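You operate a simulated robot arm through the tools that you are given. There is no shell and no other tool.

The job below is to be done with a simulated robot arm. You get a single attempt, and the scene is never put back.

## Task
Spin the red-cap and white-cap tubes as the centrifuge card says.
Fine: from the purple rack into opposite buckets of the large centrifuge; speed and time from the card; they stay in, lid shut.

The check looks at the end state, three seconds after you hand in, the way a careful person would. Anything else that was tipped, shoved, dropped, spilled or broken makes it a failure. A push-on lid holds only when it is set on centred and level and pressed home; a screw cap is set on level and turned clockwise until tight.

## Robot
A 7-joint arm with a two-finger parallel gripper, fixed in place. Base frame: the origin is at the foot of the arm, x ahead of it, y to its left, z up. Readings come in m, degrees, newtons and seconds.
Its first joint turns from -132.0 to 132.0 degrees. Payload 3.91 kg.
The tool frame sits at the grasp point between the pads (the TCP): z along the fingers, y along the line on which they close. The tips reach 0.03 m beyond it. Largest opening 0.11 m; finger width 0.02, thickness 0.01; the body of the gripper, 0.048 by 0.112 m, starts 0.055 m behind the TCP.
Orientation is that of the tool frame in the base frame, as a unit quaternion [x, y, z, w]. With the fingers straight down and closing along the base's y, the tool's x points along the base's -x, its y along +y and its z along -z.

## Interface
- The arm moves only by the tool drive_tool. Its argument "rows" is a list of rows, each an object of numbers (a shift or turn left out is 0, a gripper value left out holds the last): "rx", "ry", "rz": the turn, a rotation vector about the tool's x, y, z in units of 120 degrees (1.0 is 120 degrees); "x", "y", "z": the shift along the tool's x, y, z in units of 500 mm (1.0 is 500 mm); "hand": the opening, from 0 (shut) to 1 (fully open). In form: [{"rx": .., "ry": .., "rz": .., "x": .., "y": .., "z": .., "hand": ..}, ...]. A call has 1 to 20 rows; each row is the pose to reach, as a shift and turn from the pose commanded when the call began, along the tool's axes at that moment. A call with a number of a shift or a turn outside -1 to 1 is refused whole. A row lasts 0.2 s, in which the tool goes at most 0.05 m and 8.6 degrees; a call with a longer step from one row to the next is refused whole, and so is a gripper value outside its range. Where a pose cannot be reached the arm comes as near as it can. A force on the tool above 80 N (or 10 N above the force at the start of the call, whichever is more), or a blocked arm, ends the call early, and 0.2 s more pass. The fingers move at their own pace (about 0.108 m/s each) and stop on an object; they squeeze with about 38 N. The grip force told is the motor's: it shows also when the fingers shut on nothing. Time passes only in rows, and 0.2 s behind the last, so rows that repeat a pose let the fingers close. The reply holds the time, the measured pose of the TCP, the force on the tool along the base axes, the opening and the grip force, in the units named above and with some noise, with the torque about the TCP (base axes, N m) and any sound that the robot's microphone picked up, and new pictures: "pictures" is both (left out), scene, wrist or none.
- Cameras (640 x 400 px; columns grow to the right, rows downward): "scene" is fixed at [0.2191, 0.5003, 1.6744]; the picture's right is [0.74, 0.67, 0.00], its down [0.24, -0.27, -0.93] and it looks along [-0.63, 0.69, -0.36] (base axes); focal length 214 px, centre (320, 200). "wrist" rides on the gripper at [0.072, 0.017, -0.103] in the tool frame; the picture's right is [-0.23, 0.97, 0.00], its down [-0.76, -0.18, -0.62] and it looks along [-0.61, -0.14, 0.78] (tool axes); focal length 222 px, centre (320, 200). There is no depth. A picture from a camera that has moved, and an enlarged one, comes with that camera's place and axes in the base frame and with its lens.
- zoom(camera, box): a new picture of the part [left, top, right, bottom] of that camera's present view, enlarged. No time passes.
- hand_in(): hands the job in; it is judged then, once.

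Places have to be worked out from the pictures, the camera data and where the tool is seen. Open the gripper and draw the arm clear of the work before you hand the job in, unless the task says otherwise.

The tools are called by a JSON object that holds its "op" and its "data". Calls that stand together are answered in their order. drive_tool: Moves the arm, as the interface text tells. Its arguments: {"type":"object","properties":{"rows":{"type":"array"},"pictures":{"type":"string","enum":["both","scene","wrist","none"]}},"required":["rows"]} The other tools are called the same way: zoom (camera, box) takes an enlarged picture of a part of a camera's view; hand_in () hands the job in.

At the start:

```text
time_s: 0.0
tool_pos: [0.4494, 0.3151, 1.5481]
tcp_rot: [0.001, 1.0, 0.0, -0.001]
wrist_force: [-0.3, 0.1, 0.0]
wrist_torque: [0.01, -0.03, 0.0]
opening: 0.1098
grip_force: 0.1
```

scene: 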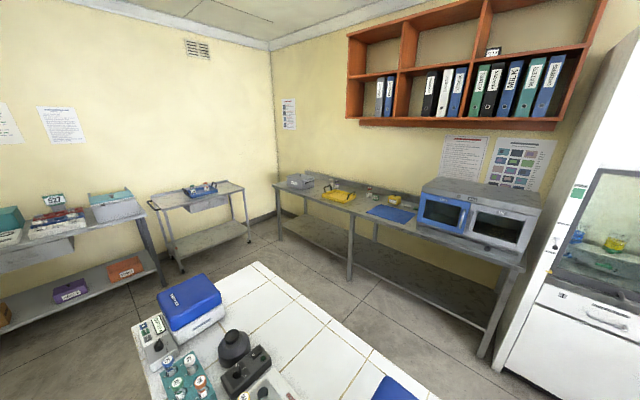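
wrist: 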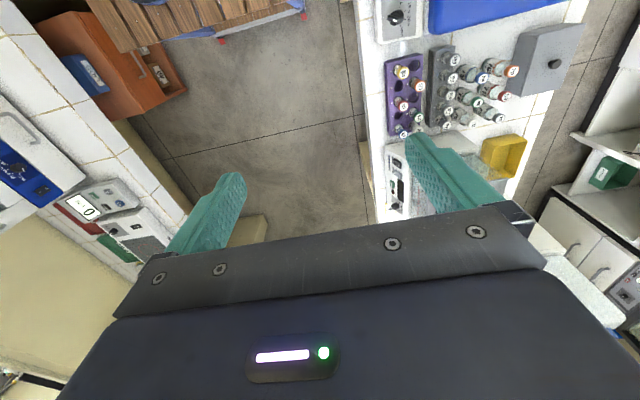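

I start by looking closely at both views, to find the purple rack, the centrifuge and its card.

{"op": "zoom", "data": {"camera": "wrist", "box": [360, 0, 600, 220]}}

{"op": "zoom", "data": {"camera": "wrist", "box": [0, 60, 240, 280]}}

{"op": "zoom", "data": {"camera": "scene", "box": [120, 250, 440, 400]}}

```text
1.82 times, centred on (480, 110) of wrist
camera zoom: at [0.3763, 0.3326, 1.6511], right [0.23, 0.97, 0.0], down [0.76, -0.18, 0.62], along [0.61, -0.14, -0.78], focal length 404 px, centre (29, 364)
```

zoom: 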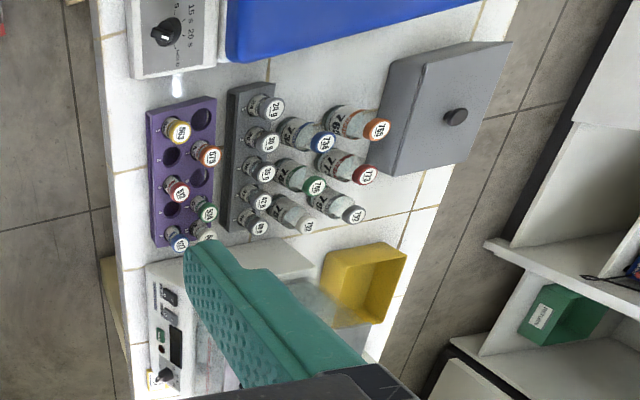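

```text
1.82 times, centred on (120, 170) of wrist
camera zoom: at [0.3763, 0.3326, 1.6511], right [0.23, 0.97, 0.0], down [0.76, -0.18, 0.62], along [0.61, -0.14, -0.78], focal length 404 px, centre (684, 254)
```

zoom: 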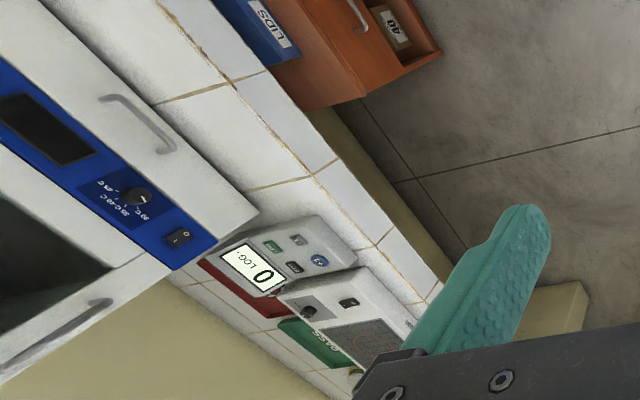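

```text
2.00 times, centred on (280, 325) of scene
camera zoom: at [0.2191, 0.5003, 1.6744], right [0.74, 0.67, 0.0], down [0.24, -0.27, -0.93], along [-0.63, 0.69, -0.36], focal length 429 px, centre (400, -50)
```

zoom: 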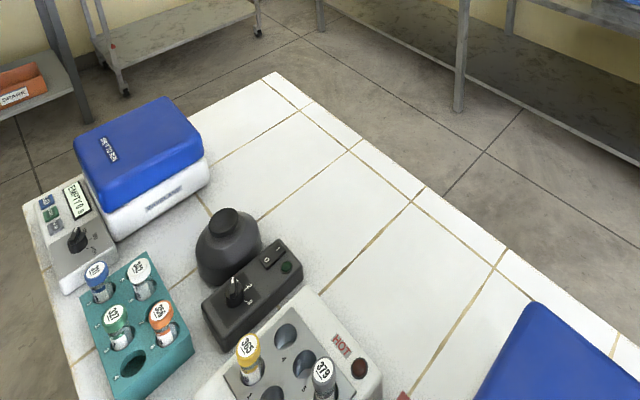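

The purple rack sits near (0.6, 0.55) on the left bench, with a blue-lidded machine next to it. I yaw the wrist a quarter turn in place, so the camera looks toward +y and I can survey that bench.

{"op": "drive_tool", "data": {"rows": [{"rz": -0.07}, {"rz": -0.14}, {"rz": -0.21}, {"rz": -0.28}, {"rz": -0.35}, {"rz": -0.42}, {"rz": -0.49}, {"rz": -0.56}, {"rz": -0.63}, {"rz": -0.7}, {"rz": -0.75}], "pictures": "wrist"}}

```text
time_s: 2.4
tool_pos: [0.4485, 0.3144, 1.5486]
tcp_rot: [0.708, -0.706, 0.0, 0.001]
wrist_force: [-0.7, -0.7, 0.0]
wrist_torque: [-0.02, -0.01, 0.01]
opening: 0.1101
grip_force: 0.0
camera wrist: at [0.4318, 0.2433, 1.6513], right [-0.97, 0.23, 0.0], down [0.18, 0.76, 0.62], along [0.14, 0.61, -0.78], focal length 222 px, centre (320, 200)
```

wrist: 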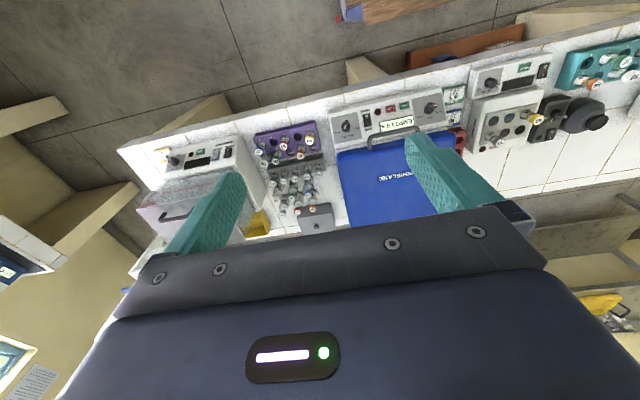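

The view now shows the left bench: purple rack, a large blue-lid centrifuge and a card-like thing to its right. I zoom in on these.

{"op": "zoom", "data": {"camera": "wrist", "box": [230, 80, 350, 240]}}

{"op": "zoom", "data": {"camera": "wrist", "box": [320, 60, 520, 220]}}

{"op": "zoom", "data": {"camera": "wrist", "box": [110, 110, 290, 260]}}

{"op": "zoom", "data": {"camera": "wrist", "box": [430, 20, 640, 170]}}

```text
2.50 times, centred on (290, 160) of wrist
camera zoom: at [0.4318, 0.2433, 1.6513], right [-0.97, 0.23, 0.0], down [0.18, 0.76, 0.62], along [0.14, 0.61, -0.78], focal length 555 px, centre (395, 300)
```

zoom: 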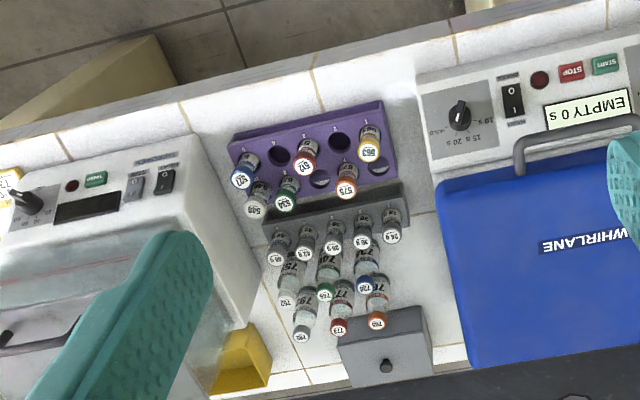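

```text
2.50 times, centred on (420, 140) of wrist
camera zoom: at [0.4318, 0.2433, 1.6513], right [-0.97, 0.23, 0.0], down [0.18, 0.76, 0.62], along [0.14, 0.61, -0.78], focal length 555 px, centre (70, 350)
```

zoom: 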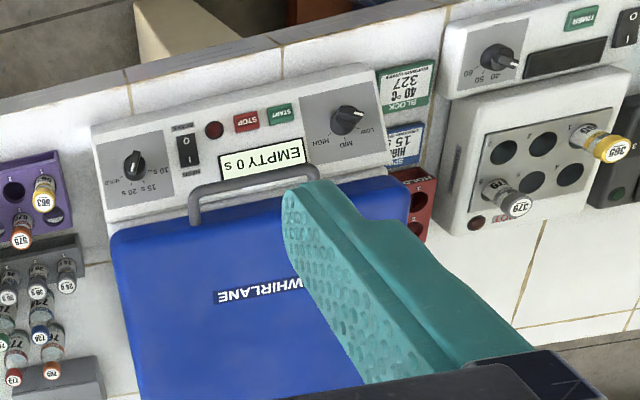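

```text
2.67 times, centred on (200, 185) of wrist
camera zoom: at [0.4318, 0.2433, 1.6513], right [-0.97, 0.23, 0.0], down [0.18, 0.76, 0.62], along [0.14, 0.61, -0.78], focal length 592 px, centre (640, 240)
```

zoom: 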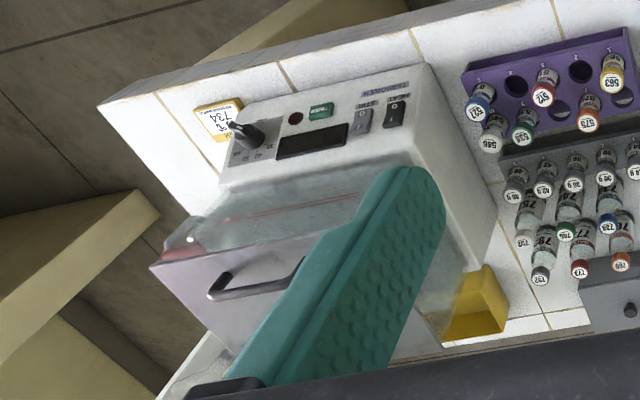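

```text
2.67 times, centred on (535, 95) of wrist
camera zoom: at [0.4318, 0.2433, 1.6513], right [-0.97, 0.23, 0.0], down [0.18, 0.76, 0.62], along [0.14, 0.61, -0.78], focal length 592 px, centre (-253, 480)
```

zoom: 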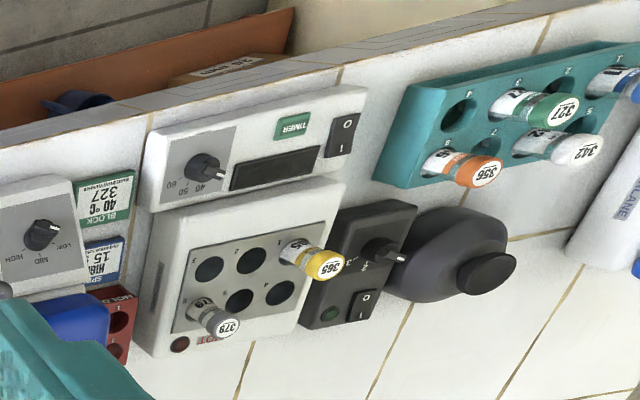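

I judge the yellow tube's cap at about (0.53, 0.52, 0.98), and the blue SPIN card near (0.05, 0.59) to the right of the large WHIRLANE centrifuge. I move the camera toward the card to read it.

{"op": "drive_tool", "data": {"rows": [{"x": -0.038, "y": 0.07, "z": 0.04}, {"x": -0.076, "y": 0.14, "z": 0.08}, {"x": -0.114, "y": 0.21, "z": 0.12}, {"x": -0.152, "y": 0.28, "z": 0.16}, {"x": -0.19, "y": 0.35, "z": 0.2}, {"x": -0.228, "y": 0.42, "z": 0.24}, {"x": -0.266, "y": 0.49, "z": 0.28}, {"x": -0.304, "y": 0.56, "z": 0.32}, {"x": -0.342, "y": 0.63, "z": 0.36}, {"x": -0.38, "y": 0.7, "z": 0.4}], "pictures": "both"}}

```text
time_s: 4.6
tool_pos: [0.099, 0.5043, 1.3472]
tcp_rot: [-0.707, 0.707, 0.0, 0.0]
wrist_force: [-0.5, 0.3, 0.6]
wrist_torque: [0.01, 0.0, 0.03]
opening: 0.1102
grip_force: 0.1
camera wrist: at [0.0814, 0.4322, 1.4512], right [-0.97, 0.23, 0.0], down [0.18, 0.76, 0.62], along [0.14, 0.61, -0.78], focal length 222 px, centre (320, 200)
```

scene: 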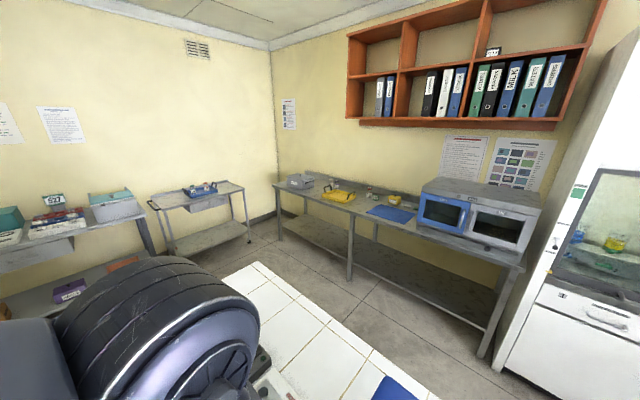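
wrist: 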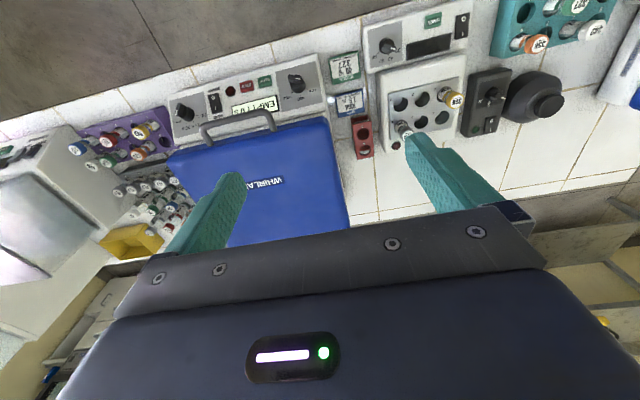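

The card is now nearer; I enlarge it, together with the centrifuge panel and the red block beside it.

{"op": "zoom", "data": {"camera": "wrist", "box": [325, 45, 385, 120]}}

{"op": "zoom", "data": {"camera": "wrist", "box": [160, 50, 340, 160]}}

{"op": "zoom", "data": {"camera": "wrist", "box": [60, 100, 220, 250]}}

{"op": "zoom", "data": {"camera": "wrist", "box": [330, 80, 430, 170]}}

```text
5.33 times, centred on (355, 82) of wrist
camera zoom: at [0.0814, 0.4322, 1.4512], right [-0.97, 0.23, 0.0], down [0.18, 0.76, 0.62], along [0.14, 0.61, -0.78], focal length 1185 px, centre (133, 827)
```

zoom: 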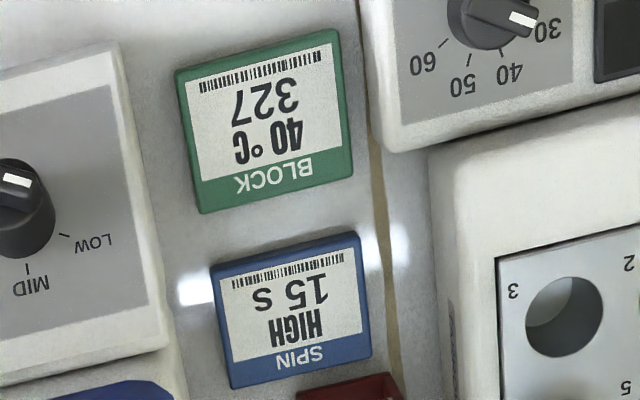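

```text
3.56 times, centred on (250, 105) of wrist
camera zoom: at [0.0814, 0.4322, 1.4512], right [-0.97, 0.23, 0.0], down [0.18, 0.76, 0.62], along [0.14, 0.61, -0.78], focal length 790 px, centre (569, 538)
```

zoom: 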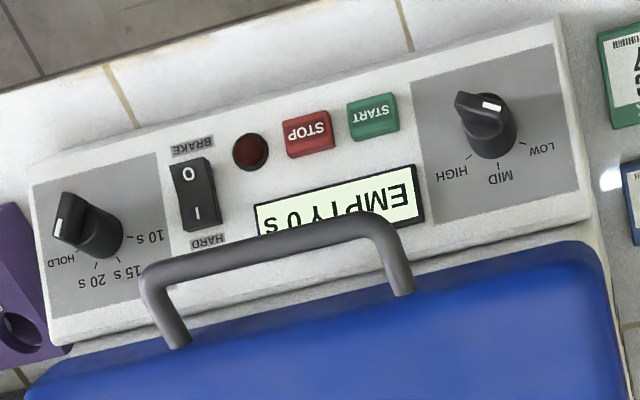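

```text
2.67 times, centred on (140, 175) of wrist
camera zoom: at [0.0814, 0.4322, 1.4512], right [-0.97, 0.23, 0.0], down [0.18, 0.76, 0.62], along [0.14, 0.61, -0.78], focal length 592 px, centre (800, 267)
```

zoom: 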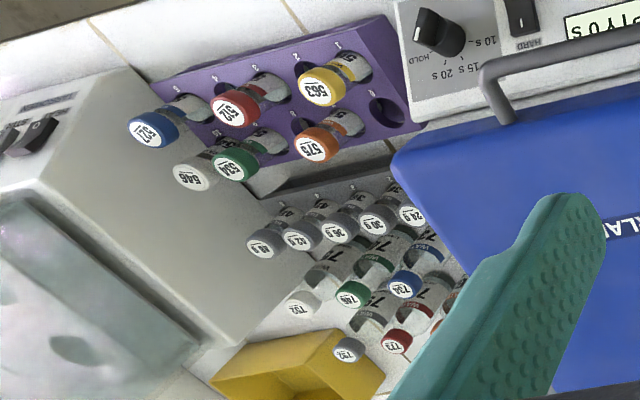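

```text
4.44 times, centred on (380, 125) of wrist
camera zoom: at [0.0814, 0.4322, 1.4512], right [-0.97, 0.23, 0.0], down [0.18, 0.76, 0.62], along [0.14, 0.61, -0.78], focal length 987 px, centre (53, 533)
```

zoom: 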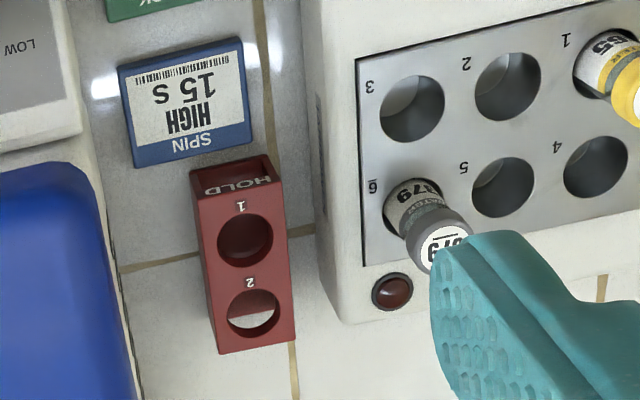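

The SPIN card reads HIGH, 15 s. The display shows "EMPTY 0 s". I move closer above the large centrifuge's panel to read the knob settings and shapes.

{"op": "drive_tool", "data": {"rows": [{"x": 0.018, "y": -0.04, "z": 0.075}, {"x": 0.036, "y": -0.08, "z": 0.15}, {"x": 0.054, "y": -0.12, "z": 0.225}, {"x": 0.072, "y": -0.16, "z": 0.3}, {"x": 0.09, "y": -0.2, "z": 0.375}, {"x": 0.108, "y": -0.242, "z": 0.454}], "pictures": "both"}}

```text
time_s: 6.0
tool_pos: [0.2201, 0.4501, 1.1205]
tcp_rot: [0.708, -0.707, 0.0, 0.0]
wrist_force: [0.4, 0.4, 0.4]
wrist_torque: [0.0, -0.05, 0.01]
opening: 0.1098
grip_force: 0.0
camera wrist: at [0.2022, 0.3785, 1.2239], right [-0.97, 0.23, 0.0], down [0.18, 0.76, 0.62], along [0.14, 0.61, -0.78], focal length 222 px, centre (320, 200)
```

scene: 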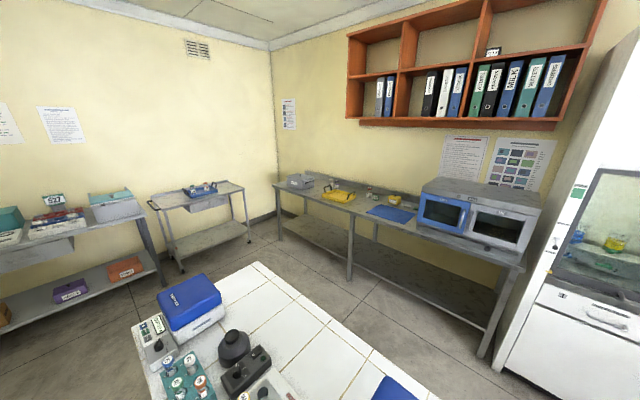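
wrist: 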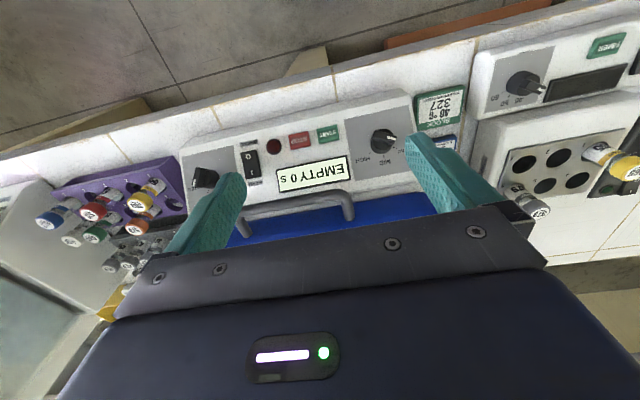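

{"op": "zoom", "data": {"camera": "wrist", "box": [320, 80, 440, 180]}}

{"op": "zoom", "data": {"camera": "wrist", "box": [170, 120, 290, 220]}}

{"op": "zoom", "data": {"camera": "wrist", "box": [20, 150, 200, 290]}}

```text
4.00 times, centred on (380, 130) of wrist
camera zoom: at [0.2022, 0.3785, 1.2239], right [-0.97, 0.23, 0.0], down [0.18, 0.76, 0.62], along [0.14, 0.61, -0.78], focal length 888 px, centre (80, 480)
```

zoom: 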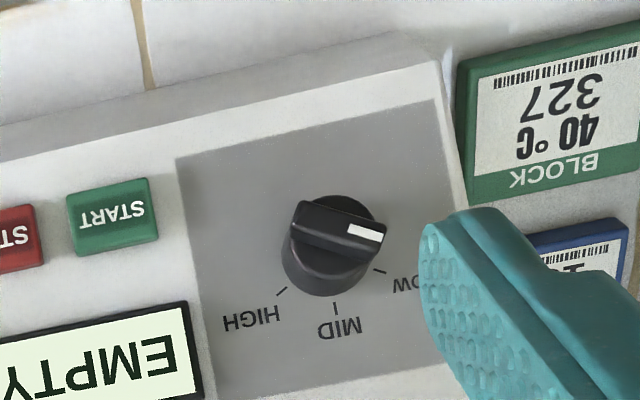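

```text
4.00 times, centred on (230, 170) of wrist
camera zoom: at [0.2022, 0.3785, 1.2239], right [-0.97, 0.23, 0.0], down [0.18, 0.76, 0.62], along [0.14, 0.61, -0.78], focal length 888 px, centre (680, 320)
```

zoom: 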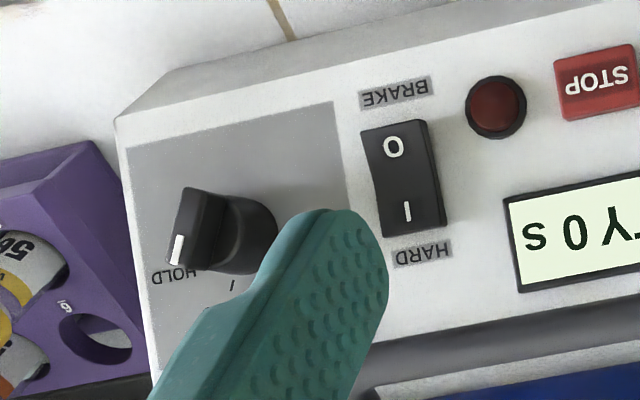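

```text
2.86 times, centred on (110, 220) of wrist
camera zoom: at [0.2022, 0.3785, 1.2239], right [-0.97, 0.23, 0.0], down [0.18, 0.76, 0.62], along [0.14, 0.61, -0.78], focal length 635 px, centre (920, 143)
```

zoom: 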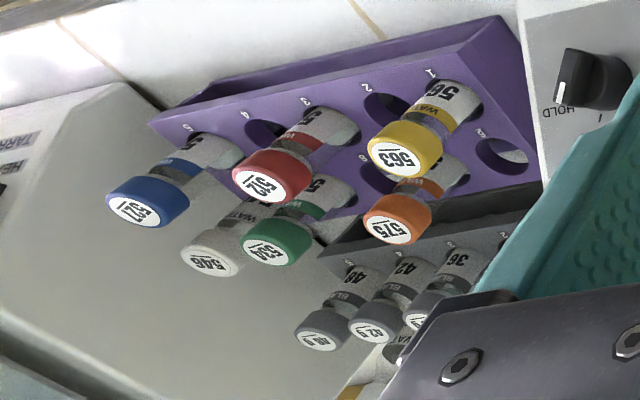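

Speed knob points at LOW, time knob toward HOLD/20 s; red cap is tube 512, white cap is 546. I judge the panel to slope about 40°, with the lid handle bar at about (0.276, 0.556, 0.996). I move up and back to view the lid and its hinge from the side.

{"op": "drive_tool", "data": {"rows": [{"x": -0.04, "y": 0.03, "z": -0.05, "rz": 0.065}, {"x": -0.1, "y": 0.065, "z": -0.1, "rz": 0.13}, {"x": -0.16, "y": 0.1, "z": -0.14, "rz": 0.2}, {"x": -0.22, "y": 0.14, "z": -0.18, "rz": 0.27}, {"x": -0.28, "y": 0.18, "z": -0.21, "rz": 0.34}, {"x": -0.34, "y": 0.22, "z": -0.24, "rz": 0.41}, {"x": -0.4, "y": 0.26, "z": -0.27, "rz": 0.48}, {"x": -0.46, "y": 0.3, "z": -0.3, "rz": 0.55}, {"x": -0.52, "y": 0.34, "z": -0.32, "rz": 0.62}, {"x": -0.56, "y": 0.37, "z": -0.34, "rz": 0.69}, {"x": -0.6, "y": 0.4, "z": -0.36, "rz": 0.75}], "pictures": "both"}}

```text
time_s: 8.4
tool_pos: [0.0207, 0.7502, 1.3025]
tcp_rot: [0.002, 1.0, 0.0, -0.001]
wrist_force: [-0.3, -0.9, 1.3]
wrist_torque: [0.01, 0.06, 0.02]
opening: 0.11
grip_force: 0.0
camera wrist: at [-0.053, 0.7681, 1.4053], right [0.23, 0.97, 0.0], down [0.76, -0.18, 0.62], along [0.61, -0.14, -0.78], focal length 222 px, centre (320, 200)
```

scene: 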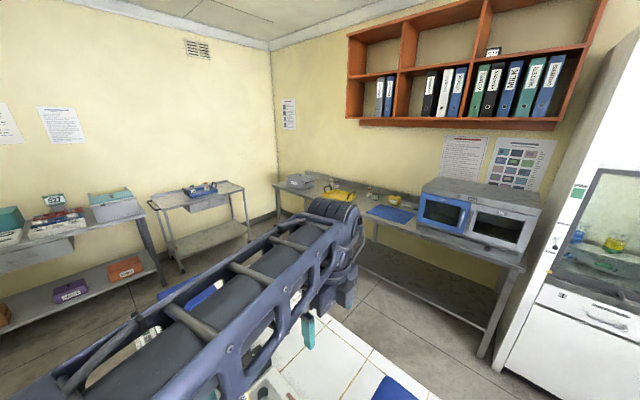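
wrist: 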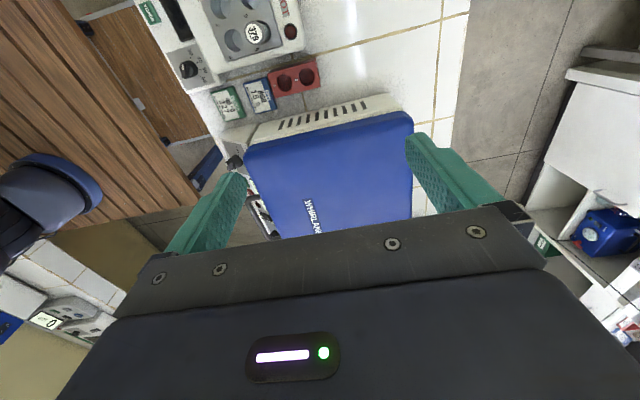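

{"op": "zoom", "data": {"camera": "wrist", "box": [200, 60, 440, 250]}}

{"op": "zoom", "data": {"camera": "scene", "box": [100, 250, 260, 400]}}

```text
2.11 times, centred on (320, 155) of wrist
camera zoom: at [-0.053, 0.7681, 1.4053], right [0.23, 0.97, 0.0], down [0.76, -0.18, 0.62], along [0.61, -0.14, -0.78], focal length 468 px, centre (320, 295)
```

zoom: 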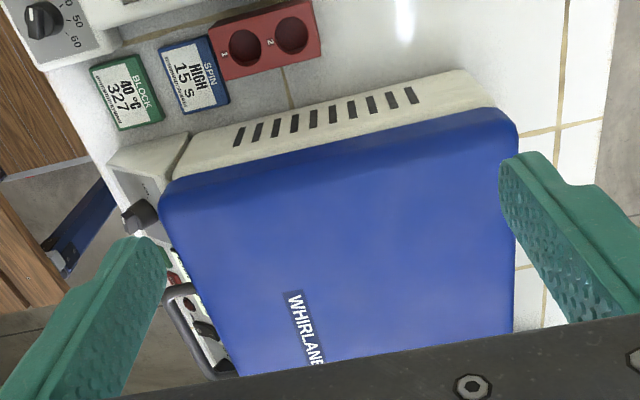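

```text
2.67 times, centred on (180, 325) of scene
camera zoom: at [0.2191, 0.5003, 1.6744], right [0.74, 0.67, 0.0], down [0.24, -0.27, -0.93], along [-0.63, 0.69, -0.36], focal length 572 px, centre (693, -133)
```

zoom: 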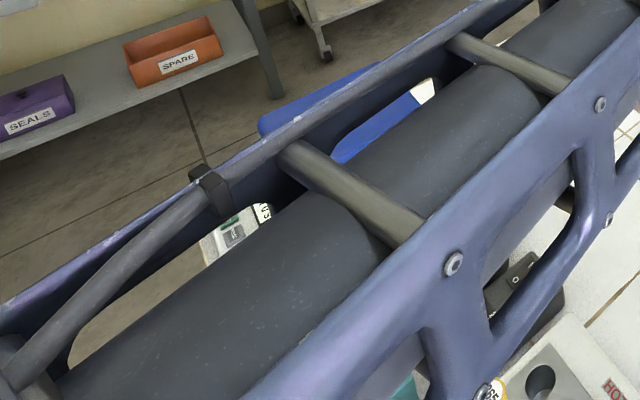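

The lid spans roughly x 0.11–0.45, y 0.58–0.90, hinged at the back, with a bail handle on its front edge. I go to a standoff in front of the handle with the tool tilted 40° toward +y to see the handle and knobs from the side.

{"op": "drive_tool", "data": {"rows": [{"x": -0.053, "y": -0.054, "z": 0.03, "rx": -0.033}, {"x": -0.105, "y": -0.108, "z": 0.06, "rx": -0.067}, {"x": -0.158, "y": -0.163, "z": 0.1, "rx": -0.1}, {"x": -0.21, "y": -0.217, "z": 0.14, "rx": -0.133}, {"x": -0.263, "y": -0.271, "z": 0.18, "rx": -0.167}, {"x": -0.316, "y": -0.325, "z": 0.23, "rx": -0.2}, {"x": -0.368, "y": -0.38, "z": 0.28, "rx": -0.233}, {"x": -0.42, "y": -0.434, "z": 0.33, "rx": -0.267}, {"x": -0.473, "y": -0.488, "z": 0.38, "rx": -0.3}, {"x": -0.526, "y": -0.542, "z": 0.434, "rx": -0.333}], "pictures": "both"}}

```text
time_s: 10.8
tool_pos: [0.2516, 0.486, 1.0821]
tcp_rot: [-0.025, 0.94, 0.341, -0.01]
wrist_force: [0.0, -0.2, 0.4]
wrist_torque: [0.01, 0.05, 0.03]
opening: 0.1099
grip_force: 0.0
stopped in row 10: the arm was blocked; the commanded pose is now the measured one
camera wrist: at [0.1819, 0.4288, 1.1728], right [0.19, 0.76, 0.62], down [0.79, -0.49, 0.36], along [0.59, 0.42, -0.69], focal length 222 px, centre (320, 200)
```

scene: 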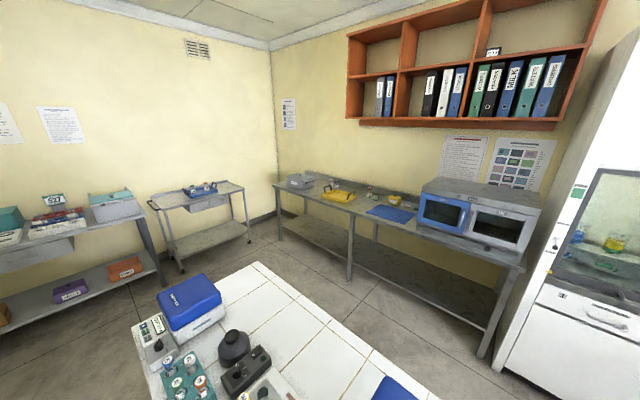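
wrist: 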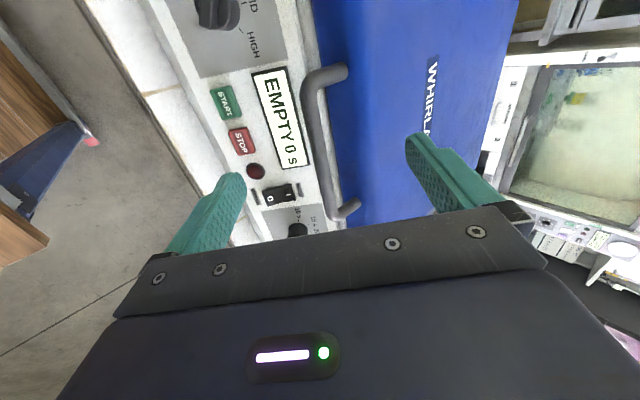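

The arm was blocked just short of the pose (likely a joint limit this close in with the outward tilt), no contact force. From here I enlarge the handle and panel.

{"op": "zoom", "data": {"camera": "wrist", "box": [180, 0, 420, 250]}}

```text
1.60 times, centred on (300, 125) of wrist
camera zoom: at [0.1819, 0.4288, 1.1728], right [0.19, 0.76, 0.62], down [0.79, -0.49, 0.36], along [0.59, 0.42, -0.69], focal length 355 px, centre (352, 320)
```

zoom: 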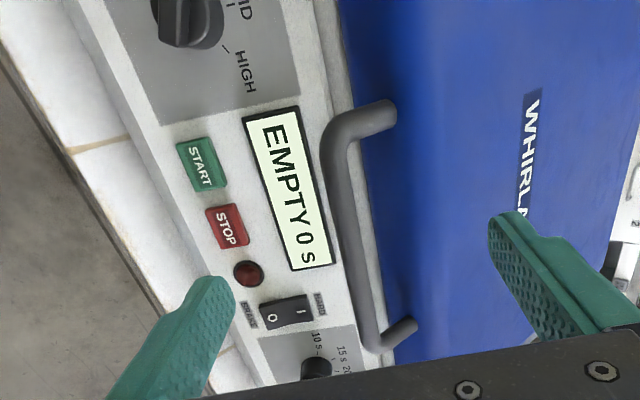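

The handle bar is consistently at (0.281, 0.553, 0.993), horizontal, about 45 mm in front of the lid edge. I level the tool again, turn it so the camera looks toward +y, and shift over the speed knob for a close look.

{"op": "drive_tool", "data": {"rows": [{"x": 0.018, "y": 0.003, "z": 0.001, "rx": 0.0221, "ry": 0.0209, "rz": -0.0577}, {"x": 0.035, "y": 0.007, "z": 0.002, "rx": 0.0443, "ry": 0.0418, "rz": -0.1154}, {"x": 0.053, "y": 0.01, "z": 0.003, "rx": 0.0664, "ry": 0.0627, "rz": -0.1732}, {"x": 0.07, "y": 0.013, "z": 0.0045, "rx": 0.0886, "ry": 0.0835, "rz": -0.2309}, {"x": 0.088, "y": 0.017, "z": 0.0056, "rx": 0.1107, "ry": 0.1044, "rz": -0.2886}, {"x": 0.105, "y": 0.02, "z": 0.0067, "rx": 0.1329, "ry": 0.1253, "rz": -0.3463}, {"x": 0.123, "y": 0.023, "z": 0.0078, "rx": 0.155, "ry": 0.1462, "rz": -0.404}, {"x": 0.14, "y": 0.027, "z": 0.009, "rx": 0.1771, "ry": 0.1671, "rz": -0.4617}, {"x": 0.158, "y": 0.03, "z": 0.01, "rx": 0.1993, "ry": 0.188, "rz": -0.5195}, {"x": 0.175, "y": 0.033, "z": 0.0112, "rx": 0.2214, "ry": 0.2088, "rz": -0.5772}, {"x": 0.193, "y": 0.037, "z": 0.0123, "rx": 0.2436, "ry": 0.2297, "rz": -0.6349}, {"x": 0.21, "y": 0.04, "z": 0.0134, "rx": 0.2657, "ry": 0.2506, "rz": -0.6926}], "pictures": "wrist"}}

```text
time_s: 13.4
tool_pos: [0.1473, 0.5, 1.0899]
tcp_rot: [0.707, -0.707, 0.002, -0.001]
wrist_force: [0.5, -0.3, -0.2]
wrist_torque: [0.02, 0.01, 0.0]
opening: 0.11
grip_force: 0.1
camera wrist: at [0.1289, 0.4281, 1.1935], right [-0.97, 0.23, 0.0], down [0.18, 0.76, 0.62], along [0.14, 0.61, -0.78], focal length 222 px, centre (320, 200)
```

wrist: 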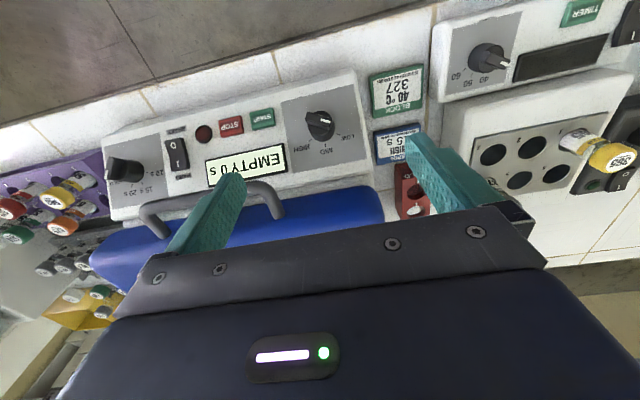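

{"op": "zoom", "data": {"camera": "wrist", "box": [270, 80, 390, 180]}}

{"op": "zoom", "data": {"camera": "wrist", "box": [90, 120, 290, 260]}}

```text
4.00 times, centred on (330, 130) of wrist
camera zoom: at [0.1289, 0.4281, 1.1935], right [-0.97, 0.23, 0.0], down [0.18, 0.76, 0.62], along [0.14, 0.61, -0.78], focal length 888 px, centre (280, 480)
```

zoom: 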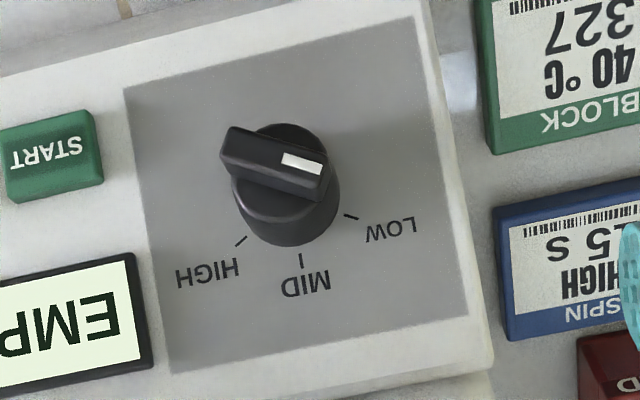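

```text
2.86 times, centred on (190, 190) of wrist
camera zoom: at [0.1289, 0.4281, 1.1935], right [-0.97, 0.23, 0.0], down [0.18, 0.76, 0.62], along [0.14, 0.61, -0.78], focal length 635 px, centre (691, 229)
```

zoom: 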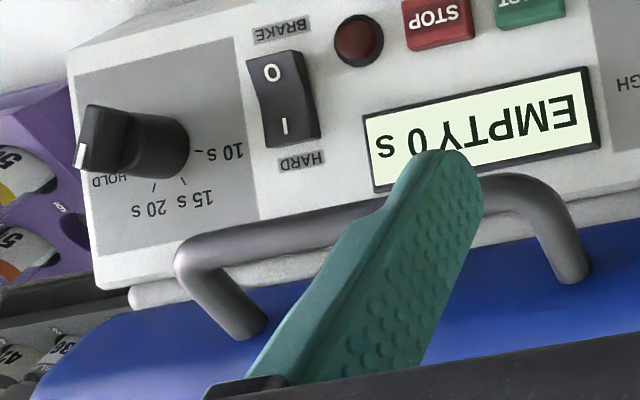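

Triangulating from several views: panel slopes about 43°, speed knob axis at (0.148, 0.526, 0.936) with the pointer at LOW (bar about 30 mm long, top 30 mm off the panel). Since tilting is limited here, I'll turn it by pushing the bar with the −x finger; I first bring that finger to a spot just down-slope of the pointer end, slightly high, and check.

{"op": "drive_tool", "data": {"rows": [{"x": 0.0062, "y": -0.04, "z": 0.04, "hand": 1}, {"x": 0.0062, "y": -0.083, "z": 0.12, "hand": 1}, {"x": 0.0062, "y": -0.083, "z": 0.18, "hand": 1}, {"x": 0.0062, "y": -0.083, "z": 0.18, "hand": 1}], "pictures": "wrist"}}

```text
time_s: 14.4
tool_pos: [0.188, 0.4969, 0.9999]
tcp_rot: [-0.707, 0.708, -0.001, 0.0]
wrist_force: [-0.1, 0.5, -0.6]
wrist_torque: [0.0, 0.01, 0.0]
opening: 0.11
grip_force: 0.1
camera wrist: at [0.17, 0.4248, 1.1035], right [-0.97, 0.23, 0.0], down [0.18, 0.76, 0.62], along [0.14, 0.61, -0.78], focal length 222 px, centre (320, 200)
```

wrist: 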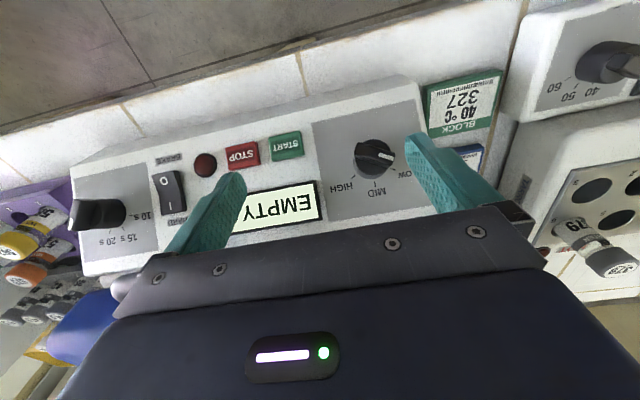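

{"op": "zoom", "data": {"camera": "wrist", "box": [320, 100, 480, 220]}}

{"op": "zoom", "data": {"camera": "wrist", "box": [60, 150, 200, 280]}}

```text
3.33 times, centred on (400, 160) of wrist
camera zoom: at [0.17, 0.4248, 1.1035], right [-0.97, 0.23, 0.0], down [0.18, 0.76, 0.62], along [0.14, 0.61, -0.78], focal length 740 px, centre (53, 333)
```

zoom: 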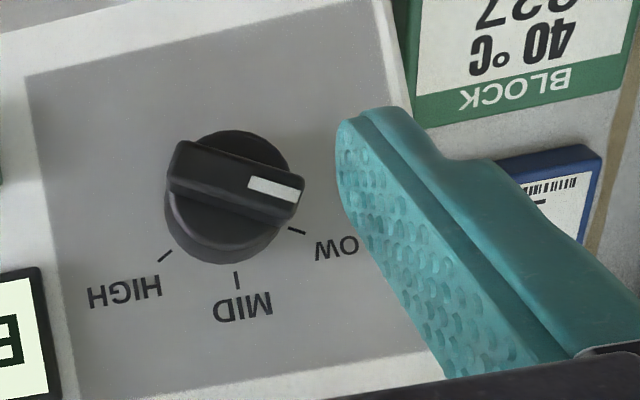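

```text
3.08 times, centred on (130, 215) of wrist
camera zoom: at [0.17, 0.4248, 1.1035], right [-0.97, 0.23, 0.0], down [0.18, 0.76, 0.62], along [0.14, 0.61, -0.78], focal length 684 px, centre (905, 154)
```

zoom: 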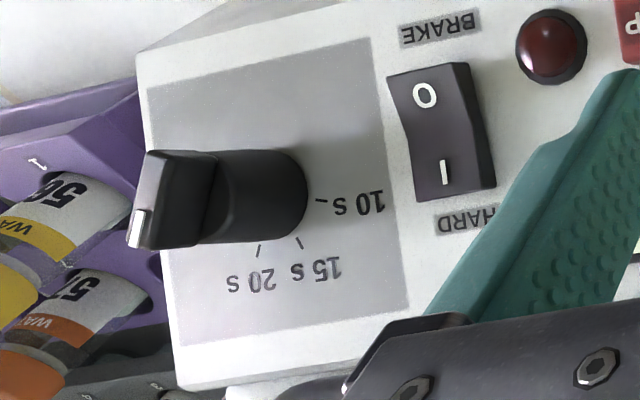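

The finger's tip corner appears just right of the pointer end as predicted, and the knob axis estimate holds. I lower it beside the bar and push the pointer end up-slope along its arc toward MID.

{"op": "drive_tool", "data": {"rows": [{"z": 0.0448, "hand": 1}, {"z": 0.0448, "hand": 1}, {"x": -0.009, "y": -0.006, "z": 0.0362, "hand": 1}, {"x": -0.013, "y": -0.0072, "z": 0.0324, "hand": 1}, {"x": -0.017, "y": -0.0098, "z": 0.0286, "hand": 1}, {"x": -0.0202, "y": -0.0136, "z": 0.0256, "hand": 1}, {"x": -0.0226, "y": -0.0184, "z": 0.0234, "hand": 1}, {"x": -0.0232, "y": -0.0214, "z": 0.0228, "hand": 1}], "pictures": "wrist"}}

```text
time_s: 16.2
tool_pos: [0.1993, 0.5075, 0.9885]
tcp_rot: [-0.706, 0.708, -0.001, 0.0]
wrist_force: [-0.2, -0.3, -0.4]
wrist_torque: [0.0, 0.02, 0.01]
opening: 0.1102
grip_force: 0.1
camera wrist: at [0.1813, 0.4363, 1.0923], right [-0.97, 0.23, 0.0], down [0.18, 0.76, 0.62], along [0.14, 0.61, -0.78], focal length 222 px, centre (320, 200)
```

wrist: 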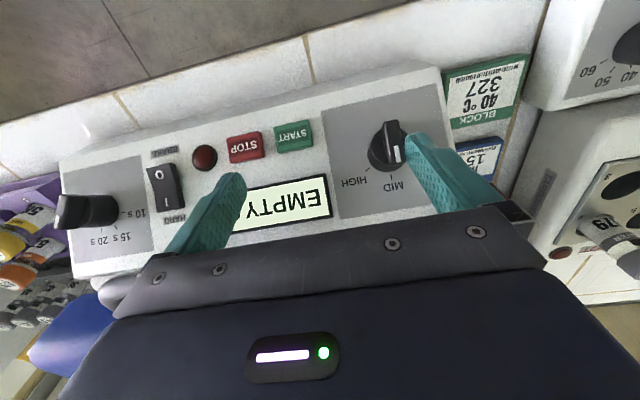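

{"op": "zoom", "data": {"camera": "wrist", "box": [320, 90, 480, 210]}}

```text
3.33 times, centred on (400, 150) of wrist
camera zoom: at [0.1813, 0.4363, 1.0923], right [-0.97, 0.23, 0.0], down [0.18, 0.76, 0.62], along [0.14, 0.61, -0.78], focal length 740 px, centre (53, 367)
```

zoom: 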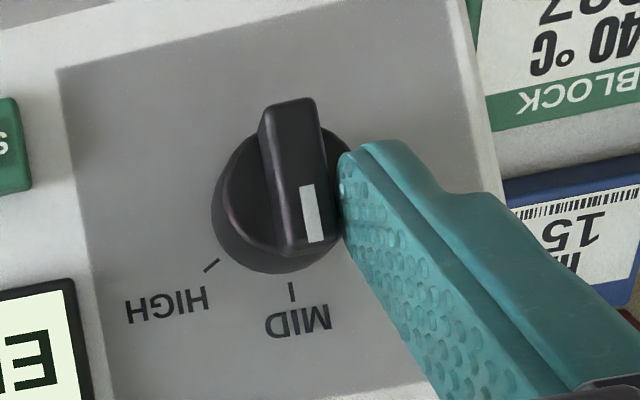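

The knob now stands at MID. Next I lift, go around to the other side, and push the bar's tail end toward −x to take the pointer to HIGH.

{"op": "drive_tool", "data": {"rows": [{"z": -0.07, "hand": 1}, {"x": 0.0304, "y": -0.051, "z": -0.07, "hand": 1}, {"x": 0.0304, "y": -0.051, "z": -0.02, "hand": 1}, {"x": 0.0304, "y": -0.051, "z": 0.0288, "hand": 1}, {"x": 0.0304, "y": -0.051, "z": 0.0288, "hand": 1}, {"x": 0.0296, "y": -0.037, "z": 0.0282, "hand": 1}, {"x": 0.0312, "y": -0.0314, "z": 0.0296, "hand": 1}, {"x": 0.0314, "y": -0.0256, "z": 0.0298, "hand": 1}, {"x": 0.0306, "y": -0.02, "z": 0.029, "hand": 1}, {"x": 0.0286, "y": -0.0146, "z": 0.0272, "hand": 1}, {"x": 0.0286, "y": -0.0146, "z": 0.0272, "hand": 1}], "pictures": "wrist"}}

{"op": "zoom", "data": {"camera": "wrist", "box": [320, 90, 480, 210]}}

```text
time_s: 18.6
tool_pos: [0.2081, 0.492, 0.9755]
tcp_rot: [-0.706, 0.708, -0.002, 0.0]
wrist_force: [45.0, -22.9, -9.2]
wrist_torque: [-0.53, -1.25, 0.83]
opening: 0.0873
grip_force: 0.1
camera wrist: at [0.1906, 0.4209, 1.0783], right [-0.97, 0.23, 0.0], down [0.18, 0.76, 0.62], along [0.15, 0.61, -0.78], focal length 222 px, centre (320, 200)
```

wrist: 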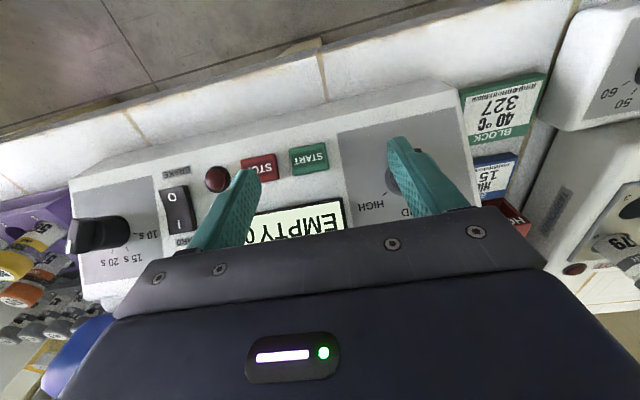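

```text
3.33 times, centred on (400, 150) of wrist
camera zoom: at [0.1906, 0.4209, 1.0783], right [-0.97, 0.23, 0.0], down [0.18, 0.76, 0.62], along [0.15, 0.61, -0.78], focal length 740 px, centre (53, 367)
```

zoom: 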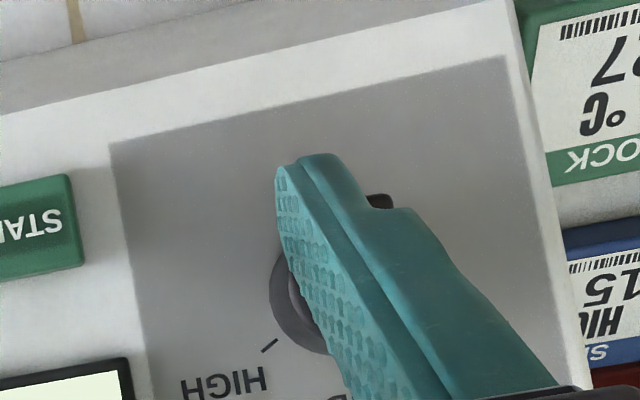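

The finger was pushed inward (opening 0.087) with 45 N, so the outer face isn't a good pusher. I lift off and look at where the knob stands.

{"op": "drive_tool", "data": {"rows": [{"y": -0.01, "z": 0.0, "hand": 1}, {"y": -0.02, "z": -0.05, "hand": 1}, {"y": -0.02, "z": -0.1, "hand": 1}], "pictures": "wrist"}}

{"op": "zoom", "data": {"camera": "wrist", "box": [320, 90, 480, 210]}}

```text
time_s: 19.4
tool_pos: [0.2163, 0.4934, 1.0253]
tcp_rot: [0.708, -0.707, 0.0, -0.001]
wrist_force: [-0.1, -0.5, 0.0]
wrist_torque: [0.02, 0.01, -0.03]
opening: 0.11
grip_force: 0.1
camera wrist: at [0.1982, 0.4218, 1.1293], right [-0.97, 0.23, 0.0], down [0.18, 0.76, 0.62], along [0.14, 0.61, -0.78], focal length 222 px, centre (320, 200)
```

wrist: 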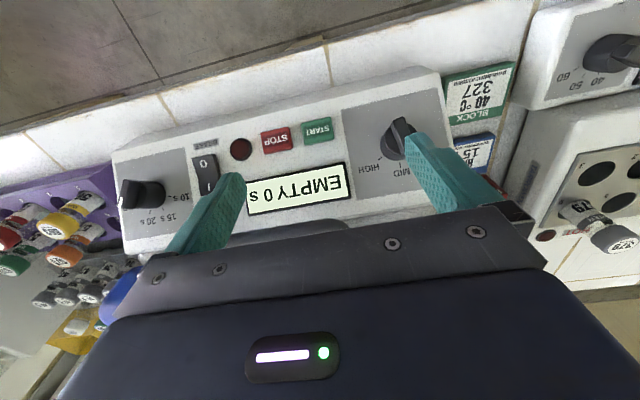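

```text
3.33 times, centred on (400, 150) of wrist
camera zoom: at [0.1982, 0.4218, 1.1293], right [-0.97, 0.23, 0.0], down [0.18, 0.76, 0.62], along [0.14, 0.61, -0.78], focal length 740 px, centre (53, 367)
```

zoom: 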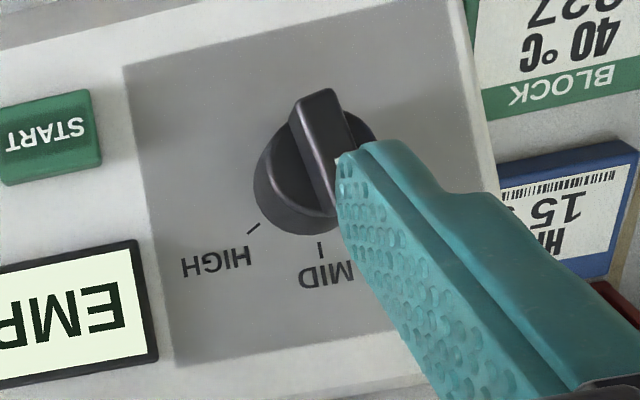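

The knob is still at MID. I'll push again with the inner face of the −x finger (rigid at the full-open stop), this time from up-slope at the pointer end, sweeping it toward HIGH.

{"op": "drive_tool", "data": {"rows": [{"x": -0.0678, "y": 0.0476, "z": 0.0, "hand": 1}, {"x": -0.0678, "y": 0.0476, "z": 0.04, "hand": 1}, {"x": -0.0678, "y": 0.0476, "z": 0.075, "hand": 1}, {"x": -0.0678, "y": 0.0476, "z": 0.075, "hand": 1}, {"x": -0.0694, "y": 0.0376, "z": 0.0736, "hand": 1}, {"x": -0.0708, "y": 0.032, "z": 0.0722, "hand": 1}, {"x": -0.071, "y": 0.0262, "z": 0.072, "hand": 1}], "pictures": "wrist"}}

{"op": "zoom", "data": {"camera": "wrist", "box": [320, 90, 480, 210]}}

```text
time_s: 19.9
tool_pos: [0.196, 0.5195, 1.0181]
tcp_rot: [-0.702, 0.713, -0.009, -0.002]
wrist_force: [-2.6, -44.1, 35.3]
wrist_torque: [0.33, -2.21, -2.64]
opening: 0.1095
grip_force: 0.0
stopped in row 2: the force on the tool passed its limit at 151 N (the readings are from after the stop); the commanded pose is now the measured one
camera wrist: at [0.1764, 0.4496, 1.123], right [-0.97, 0.24, -0.01], down [0.18, 0.77, 0.61], along [0.16, 0.59, -0.79], focal length 222 px, centre (320, 200)
```

wrist: 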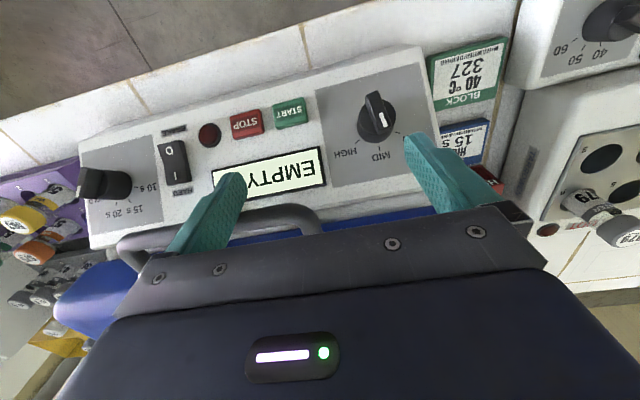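

```text
3.33 times, centred on (400, 150) of wrist
camera zoom: at [0.1764, 0.4496, 1.123], right [-0.97, 0.24, -0.01], down [0.18, 0.77, 0.61], along [0.16, 0.59, -0.79], focal length 740 px, centre (53, 367)
```

zoom: 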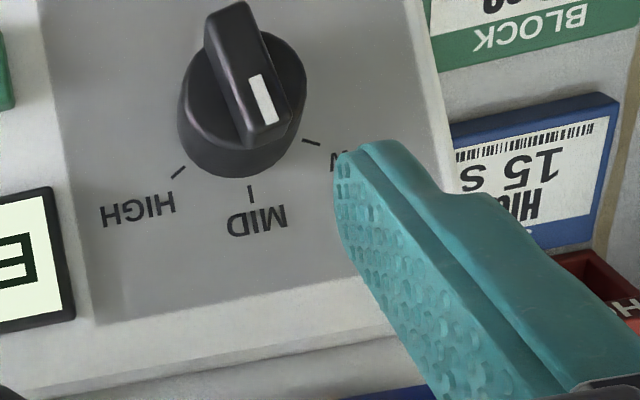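

The +x finger struck the lid handle's bar (contact at finger height, so the bar stands nearer/higher than I took it). I back off toward −y and up at once, then recheck the handle and the machine's position.

{"op": "drive_tool", "data": {"rows": [{"x": 0.03, "y": 0.0, "z": -0.02, "hand": 1}, {"x": 0.06, "y": 0.0, "z": -0.06, "hand": 1}, {"x": 0.06, "y": 0.0, "z": -0.12, "hand": 1}], "pictures": "both"}}

```text
time_s: 20.7
tool_pos: [0.1944, 0.4939, 1.0762]
tcp_rot: [-0.703, 0.712, -0.007, -0.002]
wrist_force: [-0.3, 0.9, -0.2]
wrist_torque: [0.01, 0.03, 0.0]
opening: 0.1098
grip_force: 0.0
camera wrist: at [0.1765, 0.4236, 1.1814], right [-0.97, 0.24, -0.01], down [0.18, 0.77, 0.61], along [0.15, 0.6, -0.79], focal length 222 px, centre (320, 200)
```

scene: 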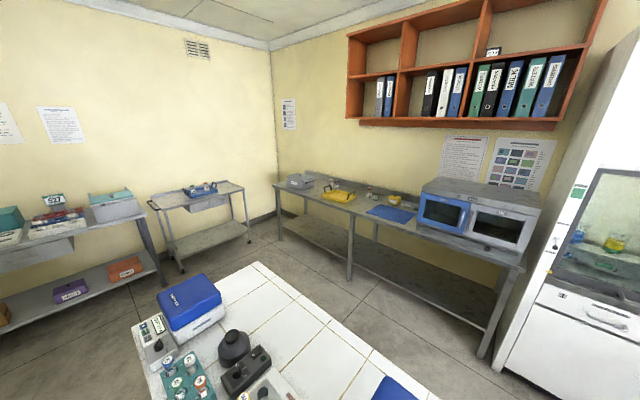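
wrist: 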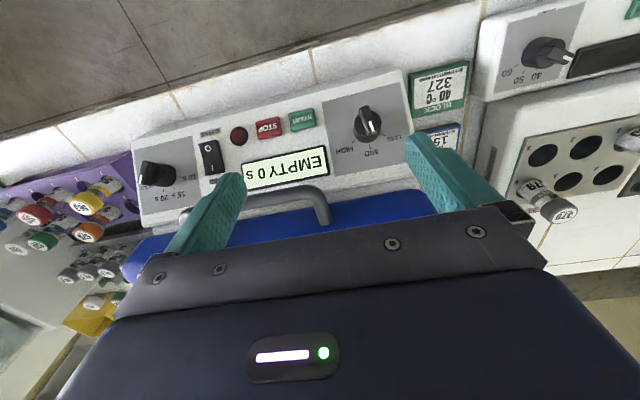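

{"op": "zoom", "data": {"camera": "wrist", "box": [220, 90, 420, 230]}}

```text
2.86 times, centred on (320, 160) of wrist
camera zoom: at [0.1765, 0.4236, 1.1814], right [-0.97, 0.24, -0.01], down [0.18, 0.77, 0.61], along [0.15, 0.6, -0.79], focal length 635 px, centre (320, 314)
```

zoom: 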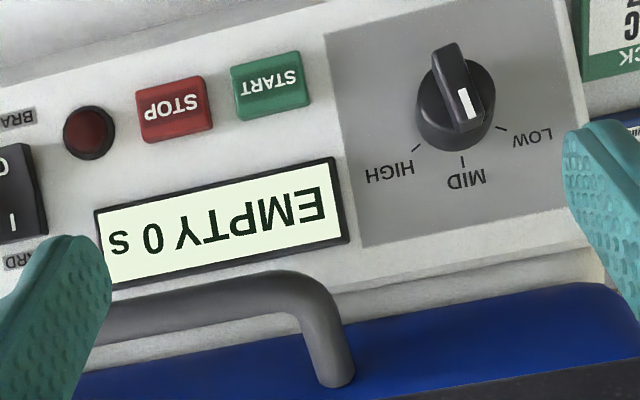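

The refined views put the handle bar at y≈0.537, z≈1.015 (lid top ≈1.02), and torque readings show my failed push acted only ~3 mm from the knob's axis. I level the tool and redo the tail push 7 mm further down-slope for a proper lever; first I hover and check the pose.

{"op": "drive_tool", "data": {"rows": [{"x": 0.004, "y": -0.03, "z": 0.03, "rx": -0.0033, "ry": -0.0061, "rz": -0.0061, "hand": 1}, {"x": 0.008, "y": -0.061, "z": 0.112, "rx": -0.0033, "ry": -0.0061, "rz": -0.0061, "hand": 1}, {"x": 0.008, "y": -0.061, "z": 0.112, "rx": -0.0033, "ry": -0.0061, "rz": -0.0061, "hand": 1}], "pictures": "wrist"}}

{"op": "zoom", "data": {"camera": "wrist", "box": [320, 90, 480, 210]}}

```text
time_s: 21.5
tool_pos: [0.226, 0.4883, 1.0212]
tcp_rot: [-0.707, 0.707, 0.0, 0.0]
wrist_force: [0.0, 0.8, 0.1]
wrist_torque: [0.02, 0.07, 0.01]
opening: 0.11
grip_force: 0.1
camera wrist: at [0.2084, 0.4171, 1.1241], right [-0.97, 0.23, 0.0], down [0.18, 0.76, 0.62], along [0.14, 0.61, -0.78], focal length 222 px, centre (320, 200)
```

wrist: 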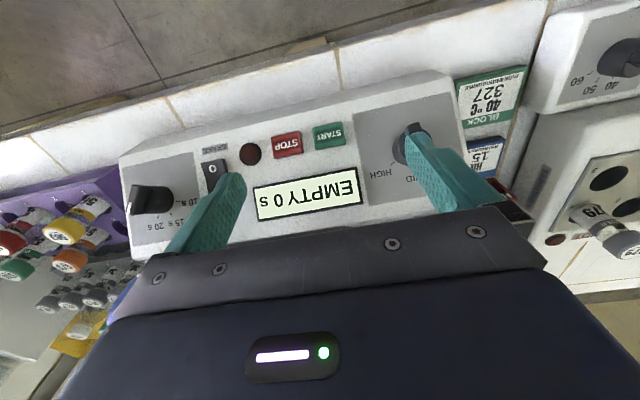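

```text
3.33 times, centred on (400, 150) of wrist
camera zoom: at [0.2084, 0.4171, 1.1241], right [-0.97, 0.23, 0.0], down [0.18, 0.76, 0.62], along [0.14, 0.61, -0.78], focal length 740 px, centre (53, 367)
```

zoom: 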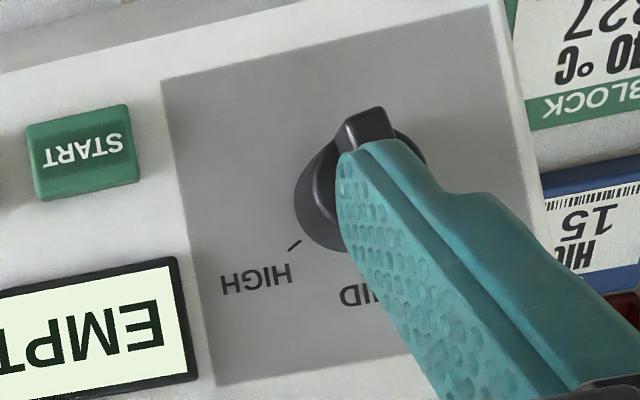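

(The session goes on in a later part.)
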